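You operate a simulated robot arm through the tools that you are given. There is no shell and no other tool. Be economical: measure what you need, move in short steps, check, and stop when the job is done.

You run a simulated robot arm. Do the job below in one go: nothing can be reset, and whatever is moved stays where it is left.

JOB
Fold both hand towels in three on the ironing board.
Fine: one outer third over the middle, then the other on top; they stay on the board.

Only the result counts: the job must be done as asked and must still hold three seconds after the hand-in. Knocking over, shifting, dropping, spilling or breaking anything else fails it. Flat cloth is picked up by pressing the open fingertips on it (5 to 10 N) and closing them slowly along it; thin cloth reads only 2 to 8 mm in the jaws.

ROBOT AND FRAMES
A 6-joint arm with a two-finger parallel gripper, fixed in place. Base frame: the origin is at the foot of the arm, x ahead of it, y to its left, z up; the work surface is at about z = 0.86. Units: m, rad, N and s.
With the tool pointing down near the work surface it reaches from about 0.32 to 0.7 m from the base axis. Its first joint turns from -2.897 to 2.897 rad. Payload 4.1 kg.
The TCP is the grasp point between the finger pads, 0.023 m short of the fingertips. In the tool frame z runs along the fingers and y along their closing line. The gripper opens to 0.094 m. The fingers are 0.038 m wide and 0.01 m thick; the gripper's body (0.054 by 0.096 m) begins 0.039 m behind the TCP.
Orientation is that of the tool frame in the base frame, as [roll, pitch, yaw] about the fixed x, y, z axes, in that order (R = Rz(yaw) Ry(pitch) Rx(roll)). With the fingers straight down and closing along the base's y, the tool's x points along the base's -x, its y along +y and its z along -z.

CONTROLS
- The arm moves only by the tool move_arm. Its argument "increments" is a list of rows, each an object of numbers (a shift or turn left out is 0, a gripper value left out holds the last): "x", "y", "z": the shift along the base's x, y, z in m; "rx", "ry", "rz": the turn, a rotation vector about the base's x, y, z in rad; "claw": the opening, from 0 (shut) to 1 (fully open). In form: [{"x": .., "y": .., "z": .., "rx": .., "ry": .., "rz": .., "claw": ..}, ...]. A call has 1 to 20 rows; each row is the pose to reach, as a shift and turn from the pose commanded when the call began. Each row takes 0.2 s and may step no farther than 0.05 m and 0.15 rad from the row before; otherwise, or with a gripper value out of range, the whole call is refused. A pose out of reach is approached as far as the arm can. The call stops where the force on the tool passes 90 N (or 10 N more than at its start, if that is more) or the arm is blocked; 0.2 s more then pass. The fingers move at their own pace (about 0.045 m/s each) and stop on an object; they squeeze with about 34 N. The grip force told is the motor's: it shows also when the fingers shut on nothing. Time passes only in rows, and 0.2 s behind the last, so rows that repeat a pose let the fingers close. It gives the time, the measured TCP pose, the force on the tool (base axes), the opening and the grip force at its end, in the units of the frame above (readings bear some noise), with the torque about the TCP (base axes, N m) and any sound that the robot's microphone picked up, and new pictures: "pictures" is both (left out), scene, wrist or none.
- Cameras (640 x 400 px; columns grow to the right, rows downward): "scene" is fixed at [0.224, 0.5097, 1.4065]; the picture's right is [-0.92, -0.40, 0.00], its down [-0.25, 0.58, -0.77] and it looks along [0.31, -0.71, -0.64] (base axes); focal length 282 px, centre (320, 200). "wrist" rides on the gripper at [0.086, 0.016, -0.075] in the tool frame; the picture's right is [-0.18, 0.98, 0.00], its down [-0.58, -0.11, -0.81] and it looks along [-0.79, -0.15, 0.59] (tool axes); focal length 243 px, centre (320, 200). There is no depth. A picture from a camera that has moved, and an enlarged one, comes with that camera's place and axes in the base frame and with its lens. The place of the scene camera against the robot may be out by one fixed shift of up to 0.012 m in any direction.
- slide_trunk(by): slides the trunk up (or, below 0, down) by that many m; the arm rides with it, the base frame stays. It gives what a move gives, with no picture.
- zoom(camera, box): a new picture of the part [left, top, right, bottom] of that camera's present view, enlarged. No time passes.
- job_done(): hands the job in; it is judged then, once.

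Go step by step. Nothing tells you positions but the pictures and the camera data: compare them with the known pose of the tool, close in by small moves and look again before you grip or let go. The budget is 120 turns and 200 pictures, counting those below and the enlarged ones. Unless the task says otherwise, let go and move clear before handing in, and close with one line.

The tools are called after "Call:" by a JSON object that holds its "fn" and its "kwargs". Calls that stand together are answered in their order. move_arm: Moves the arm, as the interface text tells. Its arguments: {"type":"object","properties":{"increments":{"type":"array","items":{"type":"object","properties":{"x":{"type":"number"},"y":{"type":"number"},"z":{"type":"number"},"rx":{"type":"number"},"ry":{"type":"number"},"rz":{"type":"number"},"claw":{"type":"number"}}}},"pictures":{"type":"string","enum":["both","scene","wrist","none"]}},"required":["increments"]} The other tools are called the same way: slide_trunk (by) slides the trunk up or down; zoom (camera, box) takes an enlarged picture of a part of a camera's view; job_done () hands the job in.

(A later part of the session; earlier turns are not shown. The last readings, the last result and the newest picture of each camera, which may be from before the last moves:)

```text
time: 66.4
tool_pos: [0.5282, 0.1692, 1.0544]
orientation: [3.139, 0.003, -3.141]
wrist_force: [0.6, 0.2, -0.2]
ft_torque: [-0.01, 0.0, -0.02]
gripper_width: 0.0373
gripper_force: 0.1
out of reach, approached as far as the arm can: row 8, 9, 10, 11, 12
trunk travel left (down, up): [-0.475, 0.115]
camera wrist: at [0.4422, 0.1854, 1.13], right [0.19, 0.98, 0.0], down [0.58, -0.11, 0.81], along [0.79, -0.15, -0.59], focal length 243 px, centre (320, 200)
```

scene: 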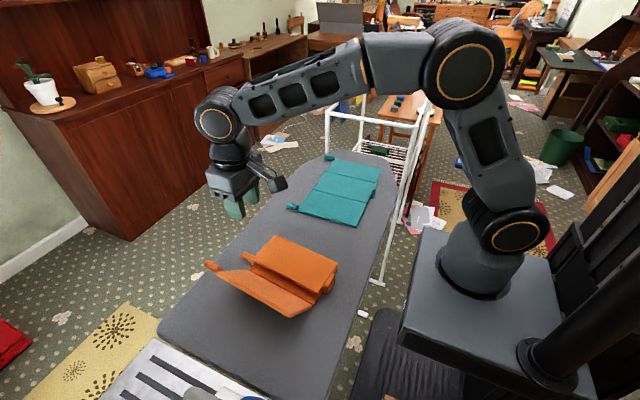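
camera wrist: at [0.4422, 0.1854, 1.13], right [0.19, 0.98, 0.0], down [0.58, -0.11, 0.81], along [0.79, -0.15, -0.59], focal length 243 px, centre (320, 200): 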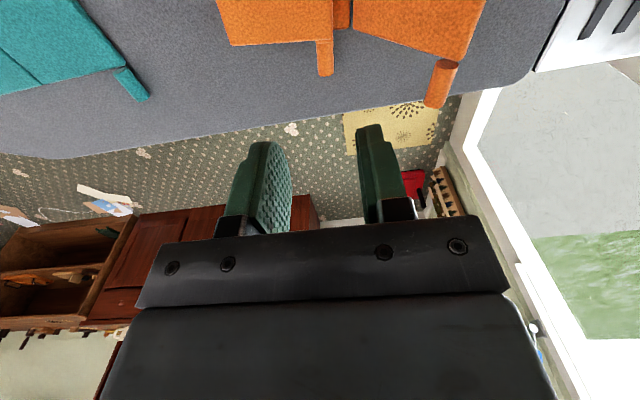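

Panel 3 holds at about 40°, out of the way. Now I'll approach tab 1 (≈0.548, 0.170, 0.884) to reopen it.

Call:
{"fn": "move_arm", "kwargs": {"increments": [{"x": 0.01, "y": 0.01, "z": -0.02, "rx": -0.12, "claw": 0.36}, {"x": 0.02, "y": 0.018, "z": -0.05, "rx": -0.24, "claw": 0.36}, {"x": 0.028, "y": 0.022, "z": -0.085, "rx": -0.35, "claw": 0.36}, {"x": 0.028, "y": 0.022, "z": -0.112, "rx": -0.35, "claw": 0.36}, {"x": 0.028, "y": 0.022, "z": -0.112, "rx": -0.35, "claw": 0.36}], "pictures": "wrist"}}

```text
time: 67.6
tool_pos: [0.556, 0.1926, 0.9383]
orientation: [-2.792, 0.0, 3.141]
wrist_force: [0.3, -0.3, 0.2]
ft_torque: [0.01, 0.02, 0.0]
gripper_width: 0.0338
gripper_force: 0.2
trunk travel left (down, up): [-0.475, 0.115]
camera wrist: at [0.4716, 0.2343, 1.0035], right [0.19, 0.92, -0.34], down [0.58, 0.17, 0.79], along [0.79, -0.34, -0.5], focal length 243 px, centre (320, 200)
```

wrist: 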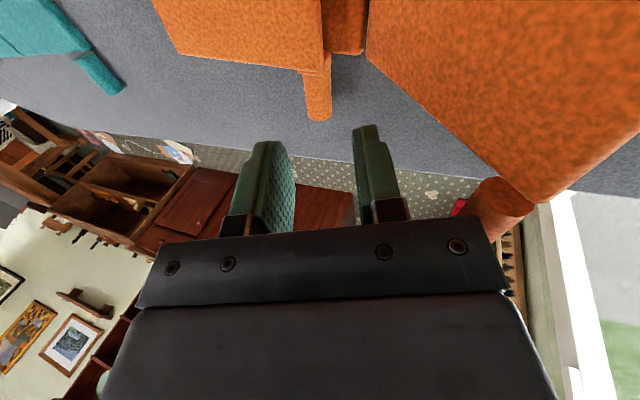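

Confirmed at (0.548, 0.172, 0.882). Move in, close and begin reopening.

Call:
{"fn": "move_arm", "kwargs": {"increments": [{"y": -0.006, "z": -0.016}, {"y": -0.012, "z": -0.033}, {"y": -0.0165, "z": -0.044}, {"y": -0.0165, "z": -0.0445, "claw": 0.25}, {"y": -0.0165, "z": -0.0445, "claw": 0.12}, {"y": -0.0165, "z": -0.0445, "claw": 0.0}, {"y": -0.0165, "z": -0.0445, "claw": 0.0}], "pictures": "wrist"}}

```text
time: 69.2
tool_pos: [0.5572, 0.1744, 0.8947]
orientation: [-2.79, 0.0, 3.139]
wrist_force: [0.7, -0.6, -0.4]
ft_torque: [-0.01, -0.22, 0.03]
gripper_width: 0.0155
gripper_force: 34.1
trunk travel left (down, up): [-0.475, 0.115]
camera wrist: at [0.471, 0.2172, 0.96], right [0.18, 0.92, -0.34], down [0.58, 0.17, 0.79], along [0.79, -0.34, -0.5], focal length 243 px, centre (320, 200)
```

wrist: 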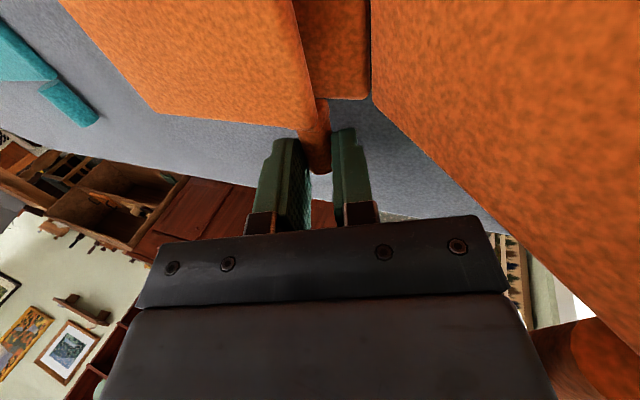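

Gripped cleanly. Unfolding panel 1 along its arc.

Call:
{"fn": "move_arm", "kwargs": {"increments": [{"y": -0.002, "z": 0.0065, "rx": 0.075}, {"y": -0.0041, "z": 0.0129, "rx": 0.15}, {"y": -0.007, "z": 0.019, "rx": 0.225}, {"y": -0.0101, "z": 0.0251, "rx": 0.3}, {"y": -0.0179, "z": 0.0362, "rx": 0.45}, {"y": -0.0272, "z": 0.046, "rx": 0.6}, {"y": -0.0379, "z": 0.0543, "rx": 0.75}, {"y": -0.0497, "z": 0.061, "rx": 0.9}, {"y": -0.0624, "z": 0.0658, "rx": 1.05}, {"y": -0.0757, "z": 0.0686, "rx": 1.2}, {"y": -0.0892, "z": 0.0695, "rx": 1.35}], "pictures": "scene"}}

```text
time: 71.6
tool_pos: [0.5557, 0.0909, 0.9662]
orientation: [2.138, 0.005, -3.14]
wrist_force: [2.8, 5.1, 22.4]
ft_torque: [0.28, 0.15, -0.11]
gripper_width: 0.0152
gripper_force: 33.8
trunk travel left (down, up): [-0.475, 0.115]
```

scene: 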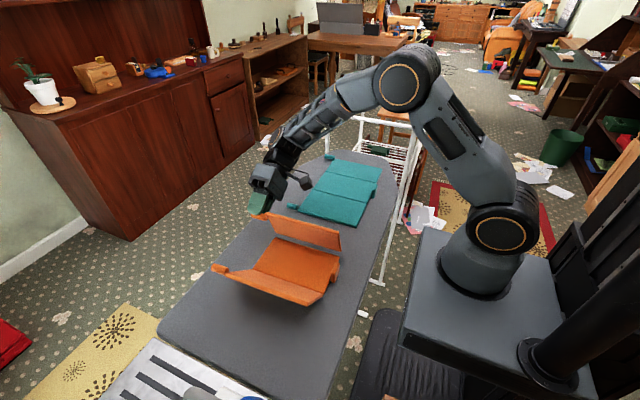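

Good. Continuing past vertical, slightly higher to relieve the 22 N.

Call:
{"fn": "move_arm", "kwargs": {"increments": [{"y": -0.003, "z": 0.004, "rx": 0.03}, {"y": -0.0135, "z": 0.005, "rx": 0.15}, {"y": -0.0267, "z": 0.002, "rx": 0.3}, {"y": -0.0393, "z": -0.003, "rx": 0.45}], "pictures": "none"}}

```text
time: 72.6
tool_pos: [0.5551, 0.0484, 0.9617]
orientation: [1.688, 0.005, 3.14]
wrist_force: [5.4, -4.6, 15.2]
ft_torque: [0.11, 0.09, 0.05]
gripper_width: 0.0155
gripper_force: 33.7
trunk travel left (down, up): [-0.475, 0.115]
```

Panel 1 is at about 77°. Release, exit, and straighten up for pushing it down flat from its inner side.

Call:
{"fn": "move_arm", "kwargs": {"increments": [{"z": 0.003}, {"z": 0.003, "claw": 0.2}, {"z": 0.003, "claw": 0.3}, {"z": 0.003, "claw": 0.4}, {"x": 0.025, "z": 0.003, "claw": 0.4}, {"x": 0.06, "z": 0.003, "claw": 0.4}, {"x": 0.065, "z": 0.03, "rx": -0.14, "claw": 0.4}, {"x": 0.065, "z": 0.055, "rx": -0.28, "claw": 0.3}, {"x": 0.065, "z": 0.08, "rx": -0.42, "claw": 0.2}, {"x": 0.065, "z": 0.1, "rx": -0.56, "claw": 0.1}, {"x": 0.065, "z": 0.11, "rx": -0.7, "claw": 0.0}, {"x": 0.06, "z": 0.11, "rx": -0.84}, {"x": 0.05, "z": 0.11, "rx": -0.98}, {"x": 0.03, "z": 0.11, "rx": -1.12}, {"x": 0.0, "z": 0.11, "rx": -1.26}, {"x": -0.03, "y": 0.01, "z": 0.11, "rx": -1.4}, {"x": -0.06, "y": 0.03, "z": 0.11, "rx": -1.455}], "pictures": "both"}}

```text
time: 76.2
tool_pos: [0.496, 0.0806, 1.0707]
orientation: [-3.136, 0.002, 3.139]
wrist_force: [-0.4, 0.1, 0.0]
ft_torque: [-0.04, 0.03, 0.03]
gripper_width: 0.0
gripper_force: 34.1
trunk travel left (down, up): [-0.475, 0.115]
camera wrist: at [0.41, 0.0977, 1.1456], right [0.19, 0.98, -0.01], down [0.58, -0.1, 0.81], along [0.79, -0.15, -0.59], focal length 243 px, centre (320, 200)
```

scene: 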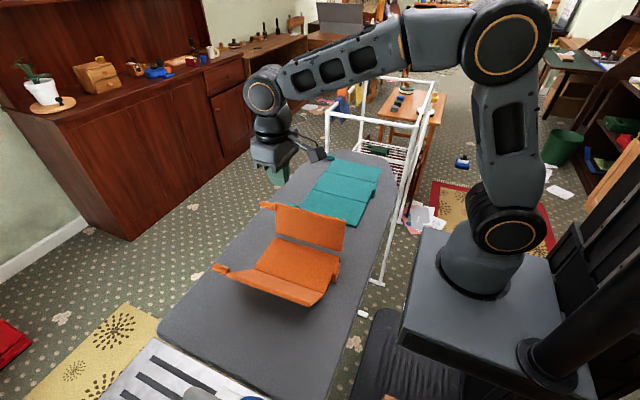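
wrist: 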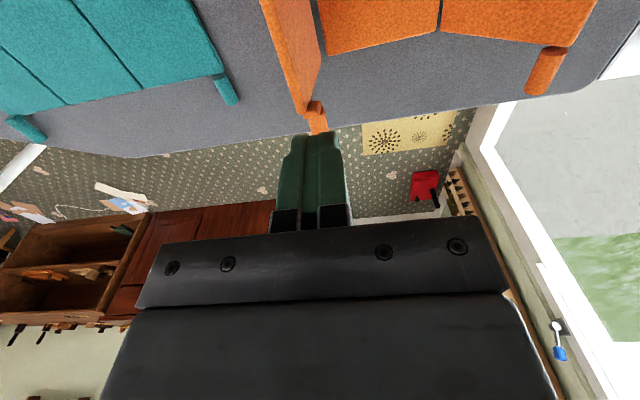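

Panel 1 stands at about 75°, leaning outward. I'll push it down along its arc with the closed fingertips at mid-width.

Call:
{"fn": "move_arm", "kwargs": {"increments": [{"x": -0.03, "y": -0.01, "z": -0.03}, {"x": -0.046, "y": -0.019, "z": -0.065}, {"x": -0.046, "y": -0.03, "z": -0.077}, {"x": -0.046, "y": -0.0396, "z": -0.0887}, {"x": -0.046, "y": -0.05, "z": -0.096}, {"x": -0.046, "y": -0.0591, "z": -0.1037}, {"x": -0.046, "y": -0.067, "z": -0.113}, {"x": -0.046, "y": -0.074, "z": -0.1227}, {"x": -0.046, "y": -0.079, "z": -0.134}, {"x": -0.046, "y": -0.0834, "z": -0.1457}], "pictures": "scene"}}

```text
time: 78.4
tool_pos: [0.4494, -0.0061, 0.9252]
orientation: [-3.137, -0.002, -3.141]
wrist_force: [-0.2, -0.3, 0.0]
ft_torque: [0.01, -0.01, 0.01]
gripper_width: 0.0
gripper_force: 34.3
trunk travel left (down, up): [-0.475, 0.115]
```

scene: 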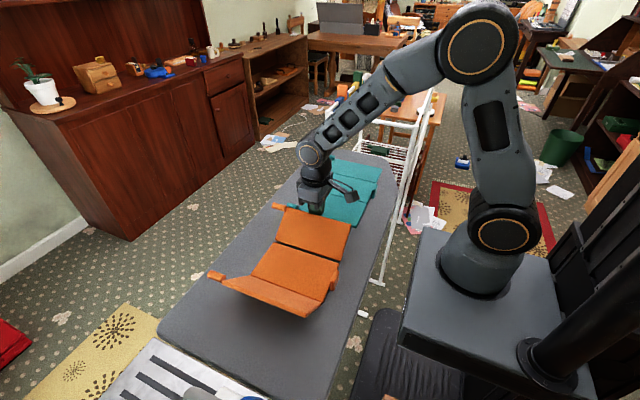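

It's lowered to roughly 25–30°. I'll lift, move in slightly and press it once more so that it lies low.

Call:
{"fn": "move_arm", "kwargs": {"increments": [{"z": 0.03}, {"y": 0.02, "z": 0.035}, {"y": 0.025, "z": 0.015}, {"y": 0.025, "z": -0.005}, {"y": 0.024, "z": -0.018}, {"y": 0.022, "z": -0.025}], "pictures": "none"}}

Call:
{"fn": "zoom", "kwargs": {"camera": "scene", "box": [200, 180, 360, 320]}}

```text
time: 79.8
tool_pos: [0.4501, 0.0164, 0.8999]
orientation: [-3.136, 0.0, 3.14]
wrist_force: [-0.3, -0.1, -0.1]
ft_torque: [-0.03, -0.02, 0.03]
gripper_width: 0.0
gripper_force: 34.1
trunk travel left (down, up): [-0.475, 0.115]
```

```text
2.86 times, centred on (280, 250) of scene
camera zoom: at [0.224, 0.5097, 1.4065], right [-0.92, -0.4, 0.0], down [-0.25, 0.58, -0.77], along [0.31, -0.71, -0.64], focal length 807 px, centre (434, 57)
```

zoom: 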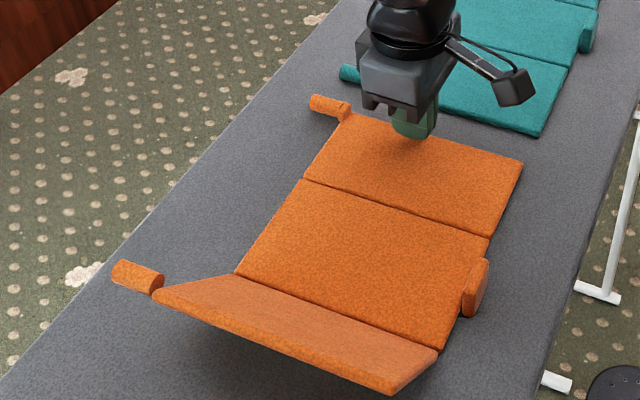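

Panel 1 is flat again. Now I'll move above tab 3 to locate it.

Call:
{"fn": "move_arm", "kwargs": {"increments": [{"z": 0.04}, {"z": 0.08}, {"z": 0.12, "y": 0.03}, {"z": 0.14, "y": 0.07, "x": 0.02}, {"z": 0.14, "y": 0.11, "x": 0.04}, {"z": 0.14, "y": 0.15, "x": 0.06, "claw": 0.4}, {"z": 0.14, "y": 0.19, "x": 0.07, "claw": 0.4}, {"z": 0.14, "y": 0.23, "x": 0.08, "claw": 0.4}, {"z": 0.14, "y": 0.25, "x": 0.08, "claw": 0.4}], "pictures": "wrist"}}

```text
time: 81.8
tool_pos: [0.5283, 0.2671, 1.0423]
orientation: [-3.135, 0.0, -3.141]
wrist_force: [0.8, -0.1, -0.1]
ft_torque: [0.01, 0.0, 0.01]
gripper_width: 0.0376
gripper_force: 0.1
trunk travel left (down, up): [-0.475, 0.115]
camera wrist: at [0.4421, 0.2853, 1.1175], right [0.18, 0.98, -0.01], down [0.58, -0.1, 0.81], along [0.79, -0.15, -0.59], focal length 243 px, centre (320, 200)
```

wrist: 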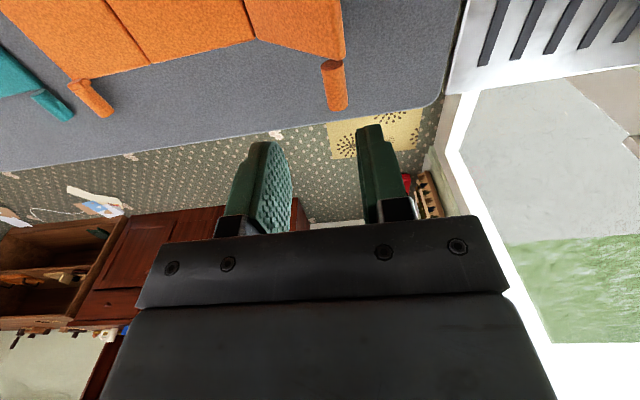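

Tab 3 is at about (0.547, 0.277, 0.932) with the crease near y 0.21. Moving to grip with a slight tilt.

Call:
{"fn": "move_arm", "kwargs": {"increments": [{"x": 0.015, "y": 0.01, "z": -0.02, "rx": -0.12, "claw": 0.45}, {"x": 0.026, "y": 0.018, "z": -0.045, "rx": -0.25, "claw": 0.45}, {"x": 0.028, "y": 0.018, "z": -0.075, "rx": -0.25, "claw": 0.45}, {"x": 0.028, "y": 0.0124, "z": -0.1, "rx": -0.25, "claw": 0.45}, {"x": 0.028, "y": 0.0124, "z": -0.1, "rx": -0.25, "claw": 0.45}], "pictures": "wrist"}}

```text
time: 83.0
tool_pos: [0.5586, 0.2784, 0.9398]
orientation: [-2.885, 0.001, 3.14]
wrist_force: [-0.2, 0.1, 0.8]
ft_torque: [0.01, 0.01, -0.02]
gripper_width: 0.0422
gripper_force: 0.1
trunk travel left (down, up): [-0.475, 0.115]
camera wrist: at [0.4724, 0.3141, 1.0098], right [0.18, 0.95, -0.25], down [0.58, 0.1, 0.81], along [0.79, -0.29, -0.53], focal length 243 px, centre (320, 200)
```

wrist: 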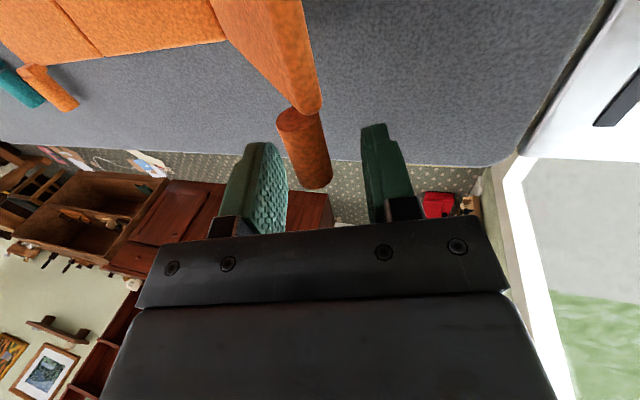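

The tab is well between the pads. Close and carry it over to about 113°.

Call:
{"fn": "move_arm", "kwargs": {"increments": [{"claw": 0.3}, {"claw": 0.15}, {"claw": 0.0}, {"claw": 0.0}, {"claw": 0.0}, {"y": -0.0052, "z": 0.005, "rx": 0.075}, {"y": -0.0109, "z": 0.0099, "rx": 0.15}, {"y": -0.0231, "z": 0.0176, "rx": 0.3}, {"y": -0.0363, "z": 0.0233, "rx": 0.45}, {"y": -0.0503, "z": 0.027, "rx": 0.6}, {"y": -0.0646, "z": 0.0286, "rx": 0.75}, {"y": -0.079, "z": 0.0281, "rx": 0.9}, {"y": -0.0932, "z": 0.0253, "rx": 1.05}, {"y": -0.1067, "z": 0.0205, "rx": 1.2}], "pictures": "scene"}}

```text
time: 86.0
tool_pos: [0.559, 0.1704, 0.9614]
orientation: [2.194, 0.002, 3.14]
wrist_force: [-2.1, -4.1, 7.4]
ft_torque: [-0.16, 0.19, 0.26]
gripper_width: 0.0152
gripper_force: 34.1
trunk travel left (down, up): [-0.475, 0.115]
```

scene: 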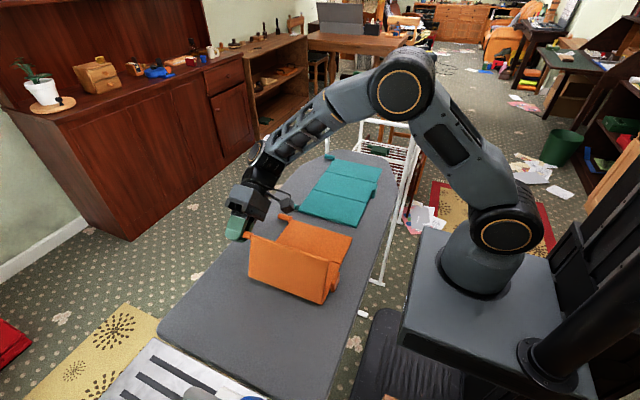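

Continuing a little more with this grip, then release and exit.

Call:
{"fn": "move_arm", "kwargs": {"increments": [{"y": -0.0063, "z": -0.002, "rx": 0.075}, {"y": -0.0127, "z": -0.005, "rx": 0.15}, {"y": -0.0185, "z": -0.009, "rx": 0.225}, {"y": -0.0243, "z": -0.0135, "rx": 0.3}, {"y": -0.0243, "z": -0.0135, "rx": 0.3, "claw": 0.2}, {"y": -0.0243, "z": -0.0135, "rx": 0.3, "claw": 0.3}, {"y": -0.0243, "z": -0.0135, "rx": 0.3, "claw": 0.4}, {"x": 0.025, "y": -0.0243, "z": -0.0135, "rx": 0.3, "claw": 0.4}, {"x": 0.06, "y": -0.0243, "z": -0.0135, "rx": 0.3, "claw": 0.4}, {"x": 0.06, "y": -0.0243, "z": 0.02, "rx": 0.16}, {"x": 0.06, "y": -0.0243, "z": 0.05, "rx": 0.02}, {"x": 0.06, "y": -0.0243, "z": 0.07, "rx": -0.12}, {"x": 0.06, "y": -0.0243, "z": 0.09, "rx": -0.26}, {"x": 0.06, "y": -0.0243, "z": 0.09, "rx": -0.4}, {"x": 0.05, "y": -0.0243, "z": 0.09, "rx": -0.54}, {"x": 0.03, "y": -0.02, "z": 0.09, "rx": -0.68}, {"x": 0.0, "y": -0.01, "z": 0.09, "rx": -0.82}, {"x": -0.03, "y": 0.0, "z": 0.09, "rx": -0.947}], "pictures": "wrist"}}

```text
time: 89.8
tool_pos: [0.5273, 0.1717, 1.053]
orientation: [-3.136, 0.001, -3.14]
wrist_force: [0.3, 0.7, -0.2]
ft_torque: [0.0, -0.05, -0.01]
gripper_width: 0.0376
gripper_force: 0.1
trunk travel left (down, up): [-0.475, 0.115]
camera wrist: at [0.441, 0.1904, 1.1281], right [0.18, 0.98, 0.0], down [0.58, -0.11, 0.81], along [0.79, -0.15, -0.59], focal length 243 px, centre (320, 200)
```

wrist: 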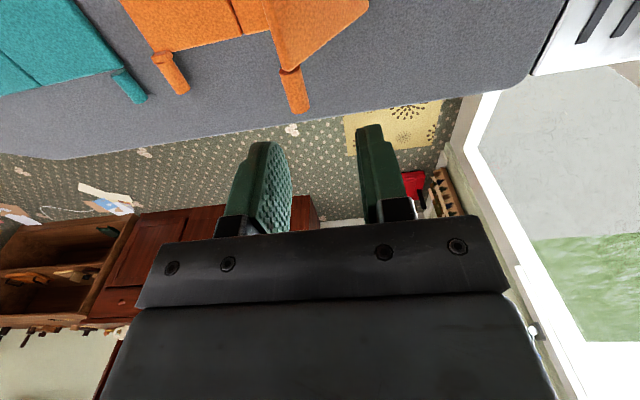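

Panel 3 is at about 130° with its tab near (0.546, 0.150, 0.935). Regrip with the opposite tilt.

Call:
{"fn": "move_arm", "kwargs": {"increments": [{"x": 0.012, "y": 0.002, "z": -0.02, "rx": -0.14, "claw": 0.45}, {"x": 0.022, "y": 0.004, "z": -0.042, "rx": -0.28, "claw": 0.45}, {"x": 0.029, "y": 0.004, "z": -0.063, "rx": -0.4, "claw": 0.45}, {"x": 0.029, "y": -0.007, "z": -0.086, "rx": -0.4, "claw": 0.45}, {"x": 0.029, "y": -0.018, "z": -0.109, "rx": -0.4, "claw": 0.45}, {"x": 0.029, "y": -0.018, "z": -0.109, "rx": -0.4, "claw": 0.45}], "pictures": "wrist"}}

```text
time: 91.2
tool_pos: [0.5583, 0.1545, 0.9409]
orientation: [-2.739, 0.001, -3.141]
wrist_force: [1.1, 0.1, 0.0]
ft_torque: [-0.02, -0.01, 0.02]
gripper_width: 0.0423
gripper_force: 0.1
trunk travel left (down, up): [-0.475, 0.115]
camera wrist: at [0.4724, 0.1993, 1.0042], right [0.18, 0.9, -0.38], down [0.58, 0.22, 0.78], along [0.79, -0.37, -0.49], focal length 243 px, centre (320, 200)
```

wrist: 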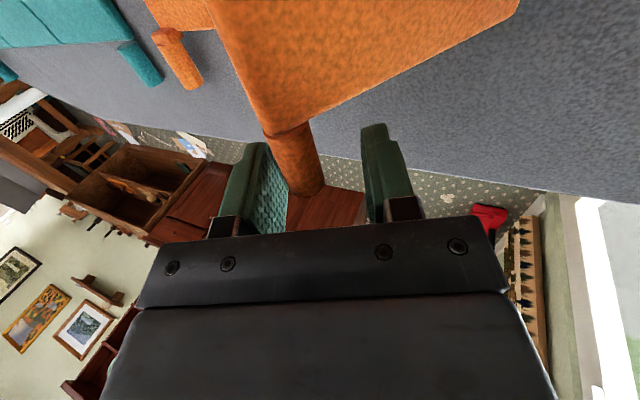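

Close and lower it onto the middle.

Call:
{"fn": "move_arm", "kwargs": {"increments": [{"claw": 0.3}, {"claw": 0.15}, {"claw": 0.0}, {"claw": 0.0}, {"claw": 0.0}, {"y": -0.0047, "z": -0.004, "rx": 0.075}, {"y": -0.0097, "z": -0.0085, "rx": 0.15}, {"y": -0.0138, "z": -0.014, "rx": 0.225}, {"y": -0.0178, "z": -0.0195, "rx": 0.3}, {"y": -0.021, "z": -0.0255, "rx": 0.375}, {"y": -0.0242, "z": -0.0315, "rx": 0.45}, {"y": -0.0265, "z": -0.0378, "rx": 0.525}, {"y": -0.0288, "z": -0.0442, "rx": 0.6}], "pictures": "scene"}}

```text
time: 94.0
tool_pos: [0.5574, 0.1251, 0.8972]
orientation: [2.943, 0.0, 3.14]
wrist_force: [-0.1, -0.1, 0.1]
ft_torque: [-0.14, -0.11, 0.13]
gripper_width: 0.0153
gripper_force: 34.6
trunk travel left (down, up): [-0.475, 0.115]
```

scene: 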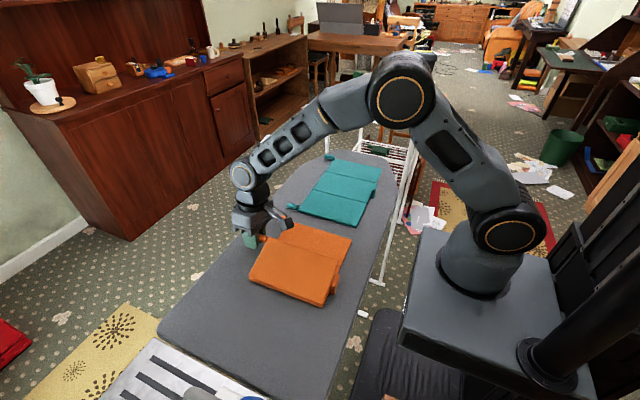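

No force; it folds flat. A last small step, release, exit and position over it to press.

Call:
{"fn": "move_arm", "kwargs": {"increments": [{"y": -0.001, "z": -0.004, "rx": 0.04}, {"y": -0.002, "z": -0.008, "rx": 0.08}, {"y": -0.002, "z": -0.008, "rx": 0.08, "claw": 0.2}, {"y": -0.002, "z": -0.008, "rx": 0.08, "claw": 0.28}, {"x": 0.02, "y": -0.002, "z": -0.006, "rx": 0.08, "claw": 0.28}, {"x": 0.055, "y": -0.002, "z": -0.003, "rx": 0.08, "claw": 0.28}, {"x": 0.06, "z": 0.03, "rx": 0.0, "claw": 0.2}, {"x": 0.06, "z": 0.07, "rx": -0.1, "claw": 0.0}, {"x": 0.03, "z": 0.1, "rx": -0.2, "claw": 0.0}, {"x": -0.01, "z": 0.1, "rx": -0.2}, {"x": -0.055, "z": 0.09, "rx": -0.2}, {"x": -0.1, "z": 0.07, "rx": -0.2}, {"x": -0.107, "z": 0.03, "rx": -0.2}, {"x": -0.107, "z": 0.015, "rx": -0.2}], "pictures": "none"}}

Call:
{"fn": "zoom", "kwargs": {"camera": "scene", "box": [200, 180, 360, 320]}}

```text
time: 97.0
tool_pos: [0.4512, 0.1256, 0.9134]
orientation: [-3.137, 0.0, 3.141]
wrist_force: [0.6, -0.6, -0.1]
ft_torque: [0.0, 0.0, -0.04]
gripper_width: 0.0
gripper_force: 34.0
trunk travel left (down, up): [-0.475, 0.115]
```

```text
2.86 times, centred on (280, 250) of scene
camera zoom: at [0.224, 0.5097, 1.4065], right [-0.92, -0.4, 0.0], down [-0.25, 0.58, -0.77], along [0.31, -0.71, -0.64], focal length 807 px, centre (434, 57)
```

zoom: 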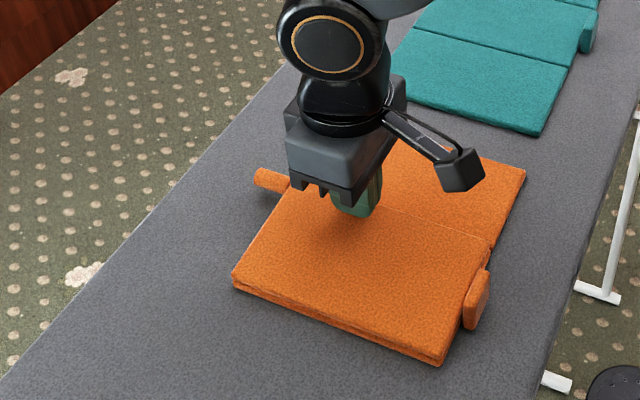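

Panel 3 lies flat directly on the middle, so this is the right order. I'll press gently until contact.

Call:
{"fn": "move_arm", "kwargs": {"increments": [{"z": -0.006}, {"z": -0.01}, {"z": -0.013}, {"z": -0.015}], "pictures": "none"}}

```text
time: 98.0
tool_pos: [0.4508, 0.1267, 0.9007]
orientation: [-3.141, 0.006, 3.141]
wrist_force: [-3.8, 6.0, 36.3]
ft_torque: [0.14, 0.71, -0.17]
gripper_width: 0.0
gripper_force: 33.7
trunk travel left (down, up): [-0.475, 0.115]
```

Seated (stack top ≈0.878). Now for panel 1 again: I'll lift and look at tab 1.

Call:
{"fn": "move_arm", "kwargs": {"increments": [{"z": 0.04}, {"z": 0.08, "y": -0.01}, {"z": 0.12, "y": -0.04, "x": 0.02}, {"z": 0.12, "y": -0.08, "x": 0.04, "claw": 0.4}, {"z": 0.1, "y": -0.1, "x": 0.06, "claw": 0.4}, {"z": 0.09, "y": -0.11, "x": 0.07, "claw": 0.4}], "pictures": "wrist"}}

```text
refused: row 3 steps farther than a row can; nothing moved
```

Call:
{"fn": "move_arm", "kwargs": {"increments": [{"z": 0.04}, {"z": 0.08, "y": -0.01}, {"z": 0.1, "y": -0.04, "x": 0.02}, {"z": 0.1, "y": -0.08, "x": 0.04, "claw": 0.4}, {"z": 0.1, "y": -0.1, "x": 0.06, "claw": 0.4}, {"z": 0.09, "y": -0.11, "x": 0.07, "claw": 0.4}], "pictures": "wrist"}}

```text
time: 99.4
tool_pos: [0.5195, 0.0137, 0.9882]
orientation: [-3.141, -0.002, 3.139]
wrist_force: [0.4, 0.9, -0.2]
ft_torque: [-0.04, 0.01, 0.0]
gripper_width: 0.0378
gripper_force: 0.0
trunk travel left (down, up): [-0.475, 0.115]
camera wrist: at [0.4341, 0.0306, 1.0633], right [0.18, 0.98, 0.0], down [0.58, -0.11, 0.81], along [0.79, -0.15, -0.59], focal length 243 px, centre (320, 200)
```

wrist: 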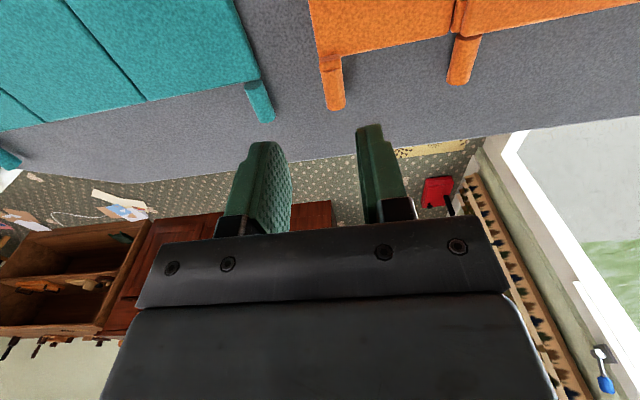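

Tab 1 is at about (0.54, 0.022) with its crease at y≈0.107. Descend with tilt +0.2 and close.

Call:
{"fn": "move_arm", "kwargs": {"increments": [{"x": 0.012, "y": 0.003, "z": -0.02, "rx": 0.1}, {"x": 0.0255, "y": 0.0047, "z": -0.045, "rx": 0.2}, {"x": 0.0255, "y": 0.0047, "z": -0.07, "rx": 0.2}, {"x": 0.0255, "y": 0.0047, "z": -0.09, "rx": 0.2}, {"x": 0.0255, "y": 0.0047, "z": -0.1, "rx": 0.2}, {"x": 0.0255, "y": 0.0047, "z": -0.1015, "rx": 0.2, "claw": 0.25}, {"x": 0.0255, "y": 0.0047, "z": -0.1015, "rx": 0.2, "claw": 0.12}, {"x": 0.0255, "y": 0.0047, "z": -0.1015, "rx": 0.2, "claw": 0.0}, {"x": 0.0255, "y": 0.0047, "z": -0.1015, "rx": 0.2, "claw": 0.0}], "pictures": "wrist"}}

```text
time: 101.4
tool_pos: [0.5458, 0.0199, 0.886]
orientation: [2.943, 0.0, 3.141]
wrist_force: [-1.9, -4.7, 6.0]
ft_torque: [-0.28, -0.11, 0.16]
gripper_width: 0.0152
gripper_force: 33.8
trunk travel left (down, up): [-0.475, 0.115]
camera wrist: at [0.4596, 0.0217, 0.9635], right [0.18, 0.96, 0.19], down [0.58, -0.27, 0.77], along [0.79, -0.03, -0.61], focal length 243 px, centre (320, 200)
```

wrist: 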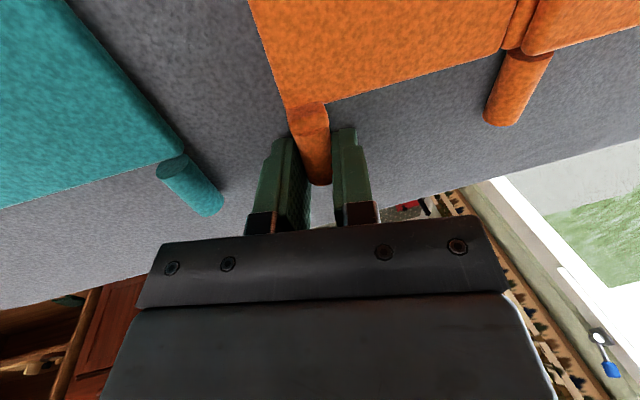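

Gripped. Lifting panel 1 with the corrected hinge height.

Call:
{"fn": "move_arm", "kwargs": {"increments": [{"y": 0.001, "z": 0.0065, "rx": -0.075}, {"y": 0.0025, "z": 0.0129, "rx": -0.15}, {"y": 0.0045, "z": 0.0191, "rx": -0.225}, {"y": 0.0068, "z": 0.0253, "rx": -0.3}, {"y": 0.013, "z": 0.0368, "rx": -0.45}, {"y": 0.0208, "z": 0.0474, "rx": -0.6}, {"y": 0.0301, "z": 0.0566, "rx": -0.75}, {"y": 0.0407, "z": 0.0643, "rx": -0.9}, {"y": 0.0524, "z": 0.0705, "rx": -1.05}, {"y": 0.0648, "z": 0.0747, "rx": -1.2}, {"y": 0.0777, "z": 0.0771, "rx": -1.35}], "pictures": "scene"}}

```text
time: 103.8
tool_pos: [0.5454, 0.0975, 0.962]
orientation: [-1.987, 0.003, -3.14]
wrist_force: [8.2, -3.6, 12.2]
ft_torque: [-0.18, 0.23, -0.02]
gripper_width: 0.0153
gripper_force: 33.6
trunk travel left (down, up): [-0.475, 0.115]
```

scene: 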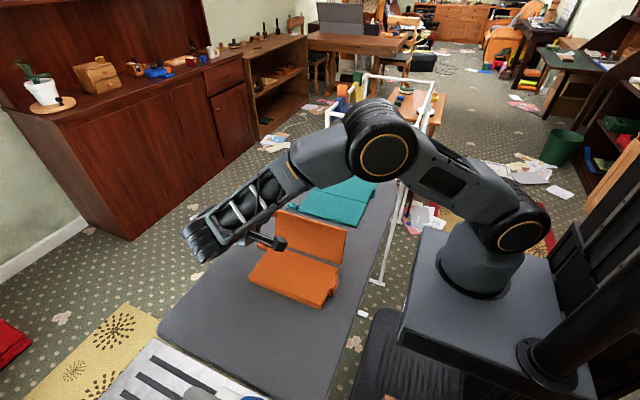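

Continue to about 95°, release, exit +x and straighten.

Call:
{"fn": "move_arm", "kwargs": {"increments": [{"y": 0.0065, "z": 0.003, "rx": -0.075}, {"y": 0.0131, "z": 0.0034, "rx": -0.15}, {"y": 0.0196, "z": 0.003, "rx": -0.225}, {"y": 0.0262, "z": 0.002, "rx": -0.3}, {"y": 0.0262, "z": 0.002, "rx": -0.3, "claw": 0.2}, {"y": 0.0262, "z": 0.002, "rx": -0.3, "claw": 0.3}, {"y": 0.0262, "z": 0.002, "rx": -0.3, "claw": 0.4}, {"x": 0.025, "y": 0.0262, "z": 0.002, "rx": -0.3, "claw": 0.4}, {"x": 0.06, "y": 0.0262, "z": 0.002, "rx": -0.3, "claw": 0.4}, {"x": 0.07, "y": 0.0262, "z": 0.02, "rx": -0.16}, {"x": 0.07, "y": 0.0262, "z": 0.04, "rx": -0.02}, {"x": 0.07, "y": 0.0262, "z": 0.06, "rx": 0.12}, {"x": 0.07, "y": 0.0262, "z": 0.08, "rx": 0.26}, {"x": 0.07, "y": 0.0262, "z": 0.1, "rx": 0.4}, {"x": 0.07, "y": 0.0262, "z": 0.11, "rx": 0.54}, {"x": 0.07, "y": 0.0262, "z": 0.11, "rx": 0.68}, {"x": 0.06, "y": 0.02, "z": 0.11, "rx": 0.82}, {"x": 0.04, "y": 0.01, "z": 0.11, "rx": 0.96}, {"x": 0.01, "y": -0.01, "z": 0.11, "rx": 1.1}, {"x": -0.015, "y": -0.025, "z": 0.11, "rx": 1.15}], "pictures": "wrist"}}

```text
time: 108.0
tool_pos: [0.5304, 0.0726, 1.0742]
orientation: [-3.141, 0.002, 3.14]
wrist_force: [0.4, -0.2, 0.4]
ft_torque: [0.04, -0.01, 0.04]
gripper_width: 0.0376
gripper_force: 0.0
trunk travel left (down, up): [-0.475, 0.115]
camera wrist: at [0.4448, 0.0907, 1.1502], right [0.19, 0.98, 0.0], down [0.58, -0.11, 0.81], along [0.79, -0.15, -0.59], focal length 243 px, centre (320, 200)
```

wrist: 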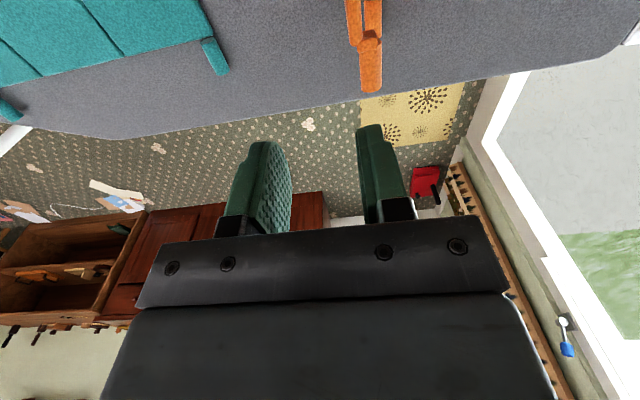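

Tab 1 is at (0.537, 0.110, 0.961). Regrip with tilt +0.75.

Call:
{"fn": "move_arm", "kwargs": {"increments": [{"x": 0.005, "y": -0.004, "z": 0.0, "rx": 0.14, "claw": 0.45}, {"x": 0.01, "y": -0.006, "z": -0.01, "rx": 0.28, "claw": 0.45}, {"x": 0.0146, "y": -0.006, "z": -0.02, "rx": 0.42, "claw": 0.45}, {"x": 0.0146, "y": -0.006, "z": -0.035, "rx": 0.56, "claw": 0.45}, {"x": 0.0146, "y": -0.005, "z": -0.055, "rx": 0.7, "claw": 0.45}, {"x": 0.0146, "y": -0.004, "z": -0.069, "rx": 0.75, "claw": 0.45}, {"x": 0.0146, "y": 0.013, "z": -0.087, "rx": 0.75, "claw": 0.45}, {"x": 0.0146, "y": 0.0304, "z": -0.106, "rx": 0.75, "claw": 0.45}, {"x": 0.0146, "y": 0.0304, "z": -0.106, "rx": 0.75, "claw": 0.45}], "pictures": "wrist"}}

```text
time: 110.0
tool_pos: [0.5463, 0.1035, 0.9659]
orientation: [2.393, 0.0, 3.141]
wrist_force: [-0.4, 0.6, 0.4]
ft_torque: [0.01, -0.03, 0.0]
gripper_width: 0.0423
gripper_force: 0.0
trunk travel left (down, up): [-0.475, 0.115]
camera wrist: at [0.4593, 0.0664, 1.0326], right [0.18, 0.72, 0.67], down [0.58, -0.63, 0.52], along [0.79, 0.29, -0.53], focal length 243 px, centre (320, 200)
```

wrist: 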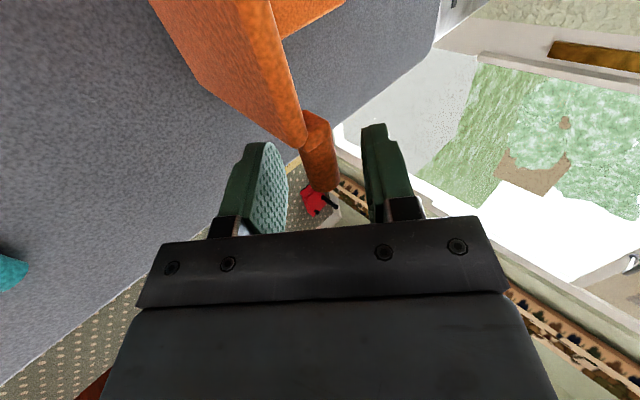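

Close and fold panel 1 over the top.

Call:
{"fn": "move_arm", "kwargs": {"increments": [{"claw": 0.3}, {"claw": 0.15}, {"claw": 0.0}, {"claw": 0.0}, {"claw": 0.0}, {"y": 0.0067, "z": 0.0, "rx": -0.075}, {"y": 0.0135, "z": -0.0002, "rx": -0.15}, {"y": 0.0268, "z": -0.0025, "rx": -0.3}, {"y": 0.0395, "z": -0.0068, "rx": -0.45}, {"y": 0.0514, "z": -0.013, "rx": -0.6}, {"y": 0.0623, "z": -0.0212, "rx": -0.75}, {"y": 0.0718, "z": -0.0308, "rx": -0.9}, {"y": 0.0798, "z": -0.0417, "rx": -1.05}], "pictures": "scene"}}

```text
time: 112.8
tool_pos: [0.5449, 0.1811, 0.9211]
orientation: [-2.836, -0.002, 3.138]
wrist_force: [-0.5, 0.4, 0.7]
ft_torque: [0.15, -0.2, 0.02]
gripper_width: 0.0154
gripper_force: 34.1
trunk travel left (down, up): [-0.475, 0.115]
```

scene: 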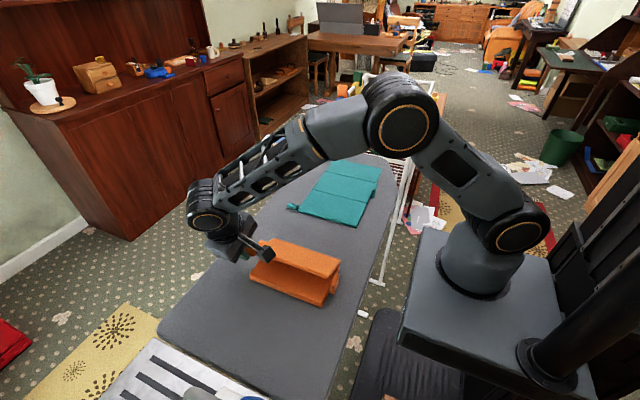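

Call:
{"fn": "move_arm", "kwargs": {"increments": [{"y": 0.0032, "z": -0.006, "rx": -0.075}, {"y": 0.0063, "z": -0.0119, "rx": -0.15}, {"y": 0.0085, "z": -0.0182, "rx": -0.225}, {"y": 0.0107, "z": -0.0245, "rx": -0.3}, {"y": 0.0107, "z": -0.0245, "rx": -0.3, "claw": 0.2}, {"y": 0.0107, "z": -0.0245, "rx": -0.3, "claw": 0.28}, {"x": 0.02, "y": 0.0107, "z": -0.0235, "rx": -0.3, "claw": 0.28}, {"x": 0.05, "y": 0.0107, "z": -0.0225, "rx": -0.3, "claw": 0.28}, {"x": 0.065, "y": 0.0107, "z": 0.01, "rx": -0.18, "claw": 0.1}, {"x": 0.065, "y": 0.0107, "z": 0.05, "rx": -0.04, "claw": 0.0}, {"x": 0.04, "y": 0.0, "z": 0.08, "rx": 0.1, "claw": 0.0}, {"x": 0.0, "y": -0.01, "z": 0.08, "rx": 0.24}, {"x": -0.04, "y": -0.01, "z": 0.07, "rx": 0.306}, {"x": -0.08, "y": -0.01, "z": 0.05, "rx": 0.306}, {"x": -0.095, "y": -0.01, "z": 0.02, "rx": 0.306}, {"x": -0.095, "y": -0.01, "z": 0.0, "rx": 0.306}], "pictures": "none"}}

Call:
{"fn": "zoom", "kwargs": {"camera": "scene", "box": [200, 180, 360, 320]}}

```text
time: 116.2
tool_pos: [0.4486, 0.1735, 0.9228]
orientation: [3.138, 0.0, -3.141]
wrist_force: [0.2, 0.3, -0.2]
ft_torque: [-0.03, -0.03, 0.0]
gripper_width: 0.0001
gripper_force: 34.1
trunk travel left (down, up): [-0.475, 0.115]
```

```text
2.86 times, centred on (280, 250) of scene
camera zoom: at [0.224, 0.5097, 1.4065], right [-0.92, -0.4, 0.0], down [-0.25, 0.58, -0.77], along [0.31, -0.71, -0.64], focal length 807 px, centre (434, 57)
```

zoom: 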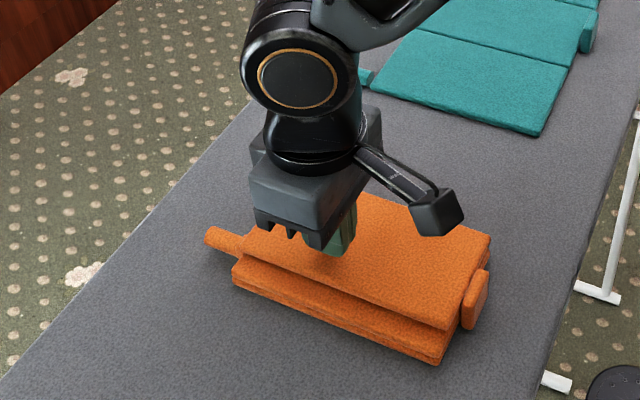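

Nearly flat. I'll press down on the top panel gently until it seats (about 0.888).

Call:
{"fn": "move_arm", "kwargs": {"increments": [{"z": -0.004}, {"z": -0.008}, {"z": -0.011}, {"z": -0.013}], "pictures": "none"}}

```text
time: 117.2
tool_pos: [0.4496, 0.1733, 0.9129]
orientation: [3.138, 0.001, 3.139]
wrist_force: [0.6, -0.5, 0.1]
ft_torque: [0.01, -0.02, 0.01]
gripper_width: 0.0
gripper_force: 33.8
trunk travel left (down, up): [-0.475, 0.115]
```

Call:
{"fn": "move_arm", "kwargs": {"increments": [{"z": -0.002}, {"z": -0.004}, {"z": -0.005}, {"z": -0.005}], "pictures": "none"}}

```text
time: 118.2
tool_pos: [0.4496, 0.1738, 0.9127]
orientation: [3.133, 0.011, 3.141]
wrist_force: [-2.2, 7.1, 58.7]
ft_torque: [0.18, 1.06, -0.2]
gripper_width: 0.0
gripper_force: 34.0
trunk travel left (down, up): [-0.475, 0.115]
```

Seated at about 0.889. Lift off, look at the result, and move toward the teal towel.

Call:
{"fn": "move_arm", "kwargs": {"increments": [{"z": 0.03}, {"z": 0.07}, {"z": 0.1, "y": -0.03}, {"z": 0.11, "y": -0.07}, {"z": 0.11, "y": -0.11, "x": 0.02}, {"z": 0.11, "y": -0.15, "x": 0.04, "claw": 0.4}, {"z": 0.11, "y": -0.19, "x": 0.06, "claw": 0.4}, {"z": 0.1, "y": -0.22, "x": 0.075, "claw": 0.4}], "pictures": "wrist"}}

Call:
{"fn": "zoom", "kwargs": {"camera": "scene", "box": [200, 180, 360, 320]}}

```text
time: 120.0
tool_pos: [0.5252, -0.0492, 1.0058]
orientation: [3.137, 0.0, 3.141]
wrist_force: [-0.1, 0.1, -0.2]
ft_torque: [0.0, -0.01, -0.02]
gripper_width: 0.0374
gripper_force: 0.0
trunk travel left (down, up): [-0.475, 0.115]
camera wrist: at [0.4381, -0.0331, 1.0821], right [0.18, 0.98, 0.0], down [0.58, -0.11, 0.81], along [0.79, -0.15, -0.59], focal length 243 px, centre (320, 200)
```

wrist: 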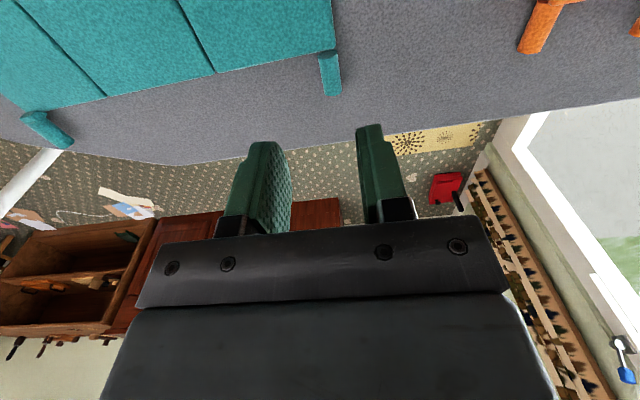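

```text
2.86 times, centred on (280, 250) of scene
camera zoom: at [0.224, 0.5097, 1.4065], right [-0.92, -0.4, 0.0], down [-0.25, 0.58, -0.77], along [0.31, -0.71, -0.64], focal length 807 px, centre (434, 57)
```

zoom: 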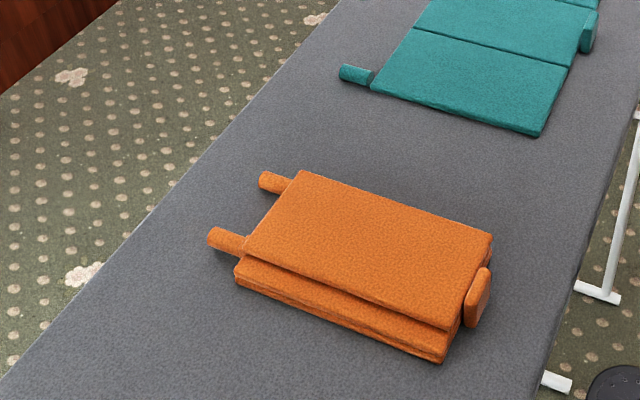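

The orange towel is folded in three. For teal, the +y tab is at (0.5425, −0.044) and the creases at y −0.142 and −0.253. I'll start with the +y third as before: descend and grip.

Call:
{"fn": "move_arm", "kwargs": {"increments": [{"x": 0.012, "y": 0.004, "z": -0.03, "rx": -0.1}, {"x": 0.024, "y": 0.0086, "z": -0.06, "rx": -0.2}, {"x": 0.024, "y": 0.0086, "z": -0.09, "rx": -0.2}, {"x": 0.024, "y": 0.0086, "z": -0.11, "rx": -0.2}, {"x": 0.024, "y": 0.0086, "z": -0.118, "rx": -0.2}, {"x": 0.024, "y": 0.0086, "z": -0.118, "rx": -0.2, "claw": 0.25}, {"x": 0.024, "y": 0.0086, "z": -0.118, "rx": -0.2, "claw": 0.12}, {"x": 0.024, "y": 0.0086, "z": -0.118, "rx": -0.2, "claw": 0.0}, {"x": 0.024, "y": 0.0086, "z": -0.118, "rx": -0.2, "claw": 0.0}], "pictures": "wrist"}}

```text
time: 122.0
tool_pos: [0.5512, -0.0401, 0.8884]
orientation: [-2.946, 0.0, 3.14]
wrist_force: [1.2, -1.4, -0.3]
ft_torque: [-0.05, 0.13, 0.41]
gripper_width: 0.0155
gripper_force: 33.6
trunk travel left (down, up): [-0.475, 0.115]
camera wrist: at [0.464, -0.0079, 0.9601], right [0.18, 0.96, -0.19], down [0.58, 0.05, 0.81], along [0.79, -0.26, -0.55], focal length 243 px, centre (320, 200)
```

wrist: 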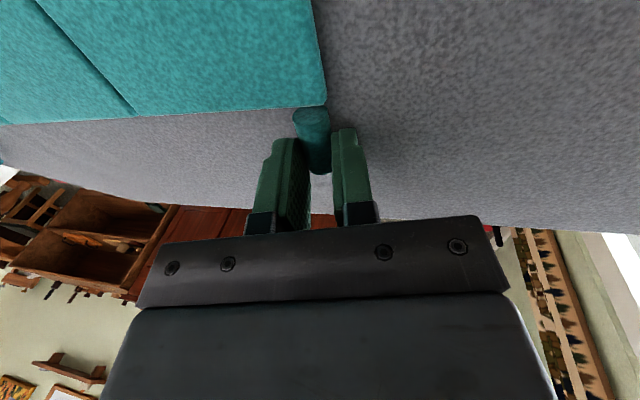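

Gripped. I'll use the same arc that worked for orange, to about 69° first.

Call:
{"fn": "move_arm", "kwargs": {"increments": [{"y": -0.0017, "z": 0.0077, "rx": 0.075}, {"y": -0.0039, "z": 0.0153, "rx": 0.15}, {"y": -0.0068, "z": 0.0226, "rx": 0.225}, {"y": -0.0101, "z": 0.0298, "rx": 0.3}, {"y": -0.0184, "z": 0.0433, "rx": 0.45}, {"y": -0.0286, "z": 0.0553, "rx": 0.6}, {"y": -0.0404, "z": 0.0657, "rx": 0.75}, {"y": -0.0537, "z": 0.0742, "rx": 0.9}, {"y": -0.0681, "z": 0.0806, "rx": 1.05}, {"y": -0.0834, "z": 0.0849, "rx": 1.2}], "pictures": "scene"}}

```text
time: 124.2
tool_pos: [0.5502, -0.1222, 0.9759]
orientation: [2.134, -0.001, 3.141]
wrist_force: [0.4, -0.3, -0.3]
ft_torque: [-0.08, -0.1, 0.18]
gripper_width: 0.0153
gripper_force: 33.8
trunk travel left (down, up): [-0.475, 0.115]
```

scene: 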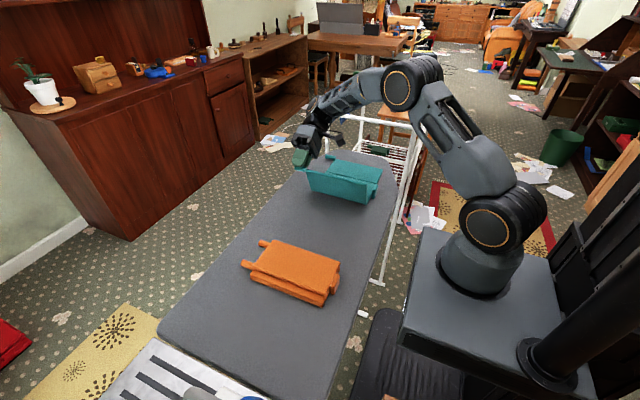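

Force-free. A bit more (about 86°), then release and exit; I'm keeping the tilt moderate because the clothes rack stands beyond that end.

Call:
{"fn": "move_arm", "kwargs": {"increments": [{"y": -0.0078, "z": 0.001, "rx": 0.075}, {"y": -0.0157, "z": 0.0018, "rx": 0.15}, {"y": -0.0236, "z": 0.0018, "rx": 0.225}, {"y": -0.0315, "z": 0.0014, "rx": 0.3}, {"y": -0.0315, "z": 0.0014, "rx": 0.3, "claw": 0.2}, {"y": -0.0315, "z": 0.0014, "rx": 0.3, "claw": 0.3}, {"y": -0.0315, "z": 0.0014, "rx": 0.3, "claw": 0.4}, {"x": 0.025, "y": -0.0315, "z": 0.0014, "rx": 0.3, "claw": 0.4}, {"x": 0.06, "y": -0.0315, "z": 0.0014, "rx": 0.3, "claw": 0.4}, {"x": 0.065, "y": -0.0315, "z": 0.03, "rx": 0.16}, {"x": 0.065, "y": -0.0315, "z": 0.06, "rx": 0.02}, {"x": 0.065, "y": -0.0315, "z": 0.08, "rx": -0.12}, {"x": 0.065, "y": -0.0315, "z": 0.1, "rx": -0.26}, {"x": 0.065, "y": -0.0315, "z": 0.1, "rx": -0.4}, {"x": 0.06, "y": -0.0315, "z": 0.1, "rx": -0.54}, {"x": 0.05, "y": -0.0315, "z": 0.1, "rx": -0.68}, {"x": 0.03, "y": -0.0315, "z": 0.1, "rx": -0.82}, {"x": 0.0, "y": -0.02, "z": 0.1, "rx": -0.96}, {"x": -0.025, "y": -0.01, "z": 0.1, "rx": -1.007}], "pictures": "wrist"}}

```text
time: 128.2
tool_pos: [0.5231, -0.1317, 1.0734]
orientation: [-3.136, 0.0, -3.141]
wrist_force: [0.8, -0.3, 0.7]
ft_torque: [-0.02, 0.01, 0.0]
gripper_width: 0.0376
gripper_force: 0.0
trunk travel left (down, up): [-0.475, 0.115]
camera wrist: at [0.4367, -0.1147, 1.1486], right [0.18, 0.98, -0.01], down [0.58, -0.1, 0.81], along [0.79, -0.15, -0.59], focal length 243 px, centre (320, 200)
```

wrist: 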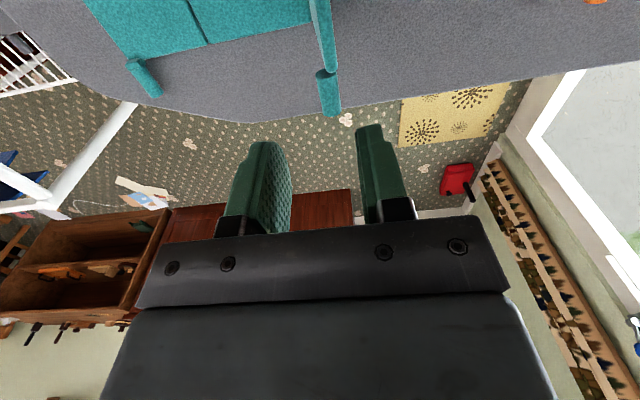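

Tab at (0.541, −0.131, 0.970). Regrip with tilt −0.6.

Call:
{"fn": "move_arm", "kwargs": {"increments": [{"x": 0.01, "y": 0.012, "z": -0.01, "rx": -0.14, "claw": 0.45}, {"x": 0.02, "y": 0.024, "z": -0.02, "rx": -0.28, "claw": 0.45}, {"x": 0.027, "y": 0.0347, "z": -0.03, "rx": -0.42, "claw": 0.45}, {"x": 0.027, "y": 0.0347, "z": -0.045, "rx": -0.55, "claw": 0.45}, {"x": 0.027, "y": 0.0347, "z": -0.054, "rx": -0.6, "claw": 0.45}, {"x": 0.027, "y": 0.02, "z": -0.075, "rx": -0.6, "claw": 0.45}, {"x": 0.027, "y": 0.0063, "z": -0.095, "rx": -0.6, "claw": 0.45}, {"x": 0.027, "y": 0.0063, "z": -0.095, "rx": -0.6, "claw": 0.45}], "pictures": "wrist"}}

```text
time: 130.0
tool_pos: [0.5518, -0.1269, 0.9789]
orientation: [-2.537, -0.001, -3.141]
wrist_force: [-0.2, 0.2, 1.0]
ft_torque: [0.0, -0.01, 0.04]
gripper_width: 0.0422
gripper_force: 0.1
trunk travel left (down, up): [-0.475, 0.115]
camera wrist: at [0.4659, -0.0705, 1.0329], right [0.18, 0.81, -0.56], down [0.58, 0.37, 0.73], along [0.79, -0.46, -0.4], focal length 243 px, centre (320, 200)
```

wrist: 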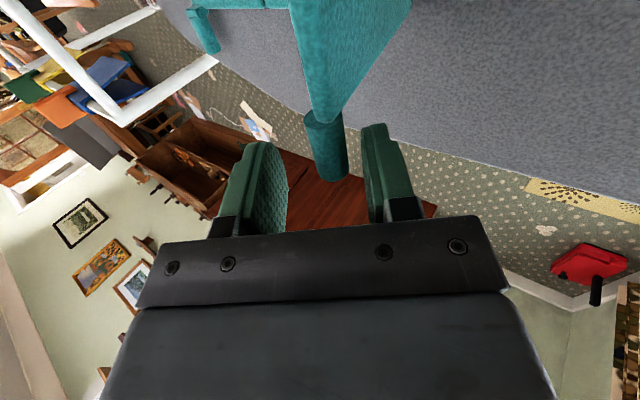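

Good placement. Close and fold over.

Call:
{"fn": "move_arm", "kwargs": {"increments": [{"claw": 0.3}, {"claw": 0.15}, {"claw": 0.0}, {"claw": 0.0}, {"claw": 0.0}, {"y": -0.008, "z": 0.001, "rx": 0.075}, {"y": -0.016, "z": 0.0013, "rx": 0.15}, {"y": -0.0321, "z": 0.0002, "rx": 0.3}, {"y": -0.0478, "z": -0.0033, "rx": 0.45}, {"y": -0.0628, "z": -0.0091, "rx": 0.6}, {"y": -0.0767, "z": -0.0171, "rx": 0.75}, {"y": -0.0893, "z": -0.0271, "rx": 0.9}, {"y": -0.1003, "z": -0.0389, "rx": 1.05}], "pictures": "scene"}}

```text
time: 132.8
tool_pos: [0.5518, -0.2257, 0.9389]
orientation: [2.693, 0.001, 3.14]
wrist_force: [0.8, -0.3, 0.9]
ft_torque: [-0.02, -0.22, 0.0]
gripper_width: 0.0152
gripper_force: 34.0
trunk travel left (down, up): [-0.475, 0.115]
```

scene: 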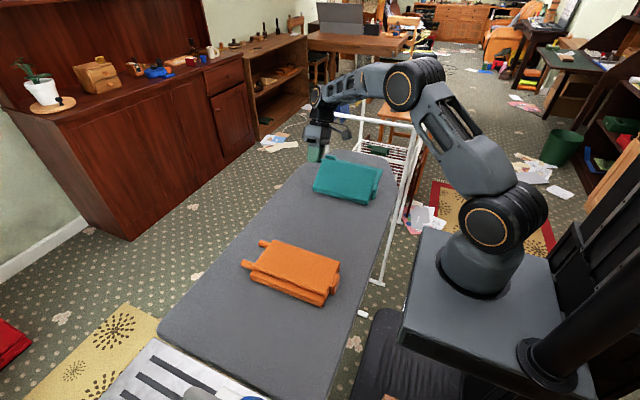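

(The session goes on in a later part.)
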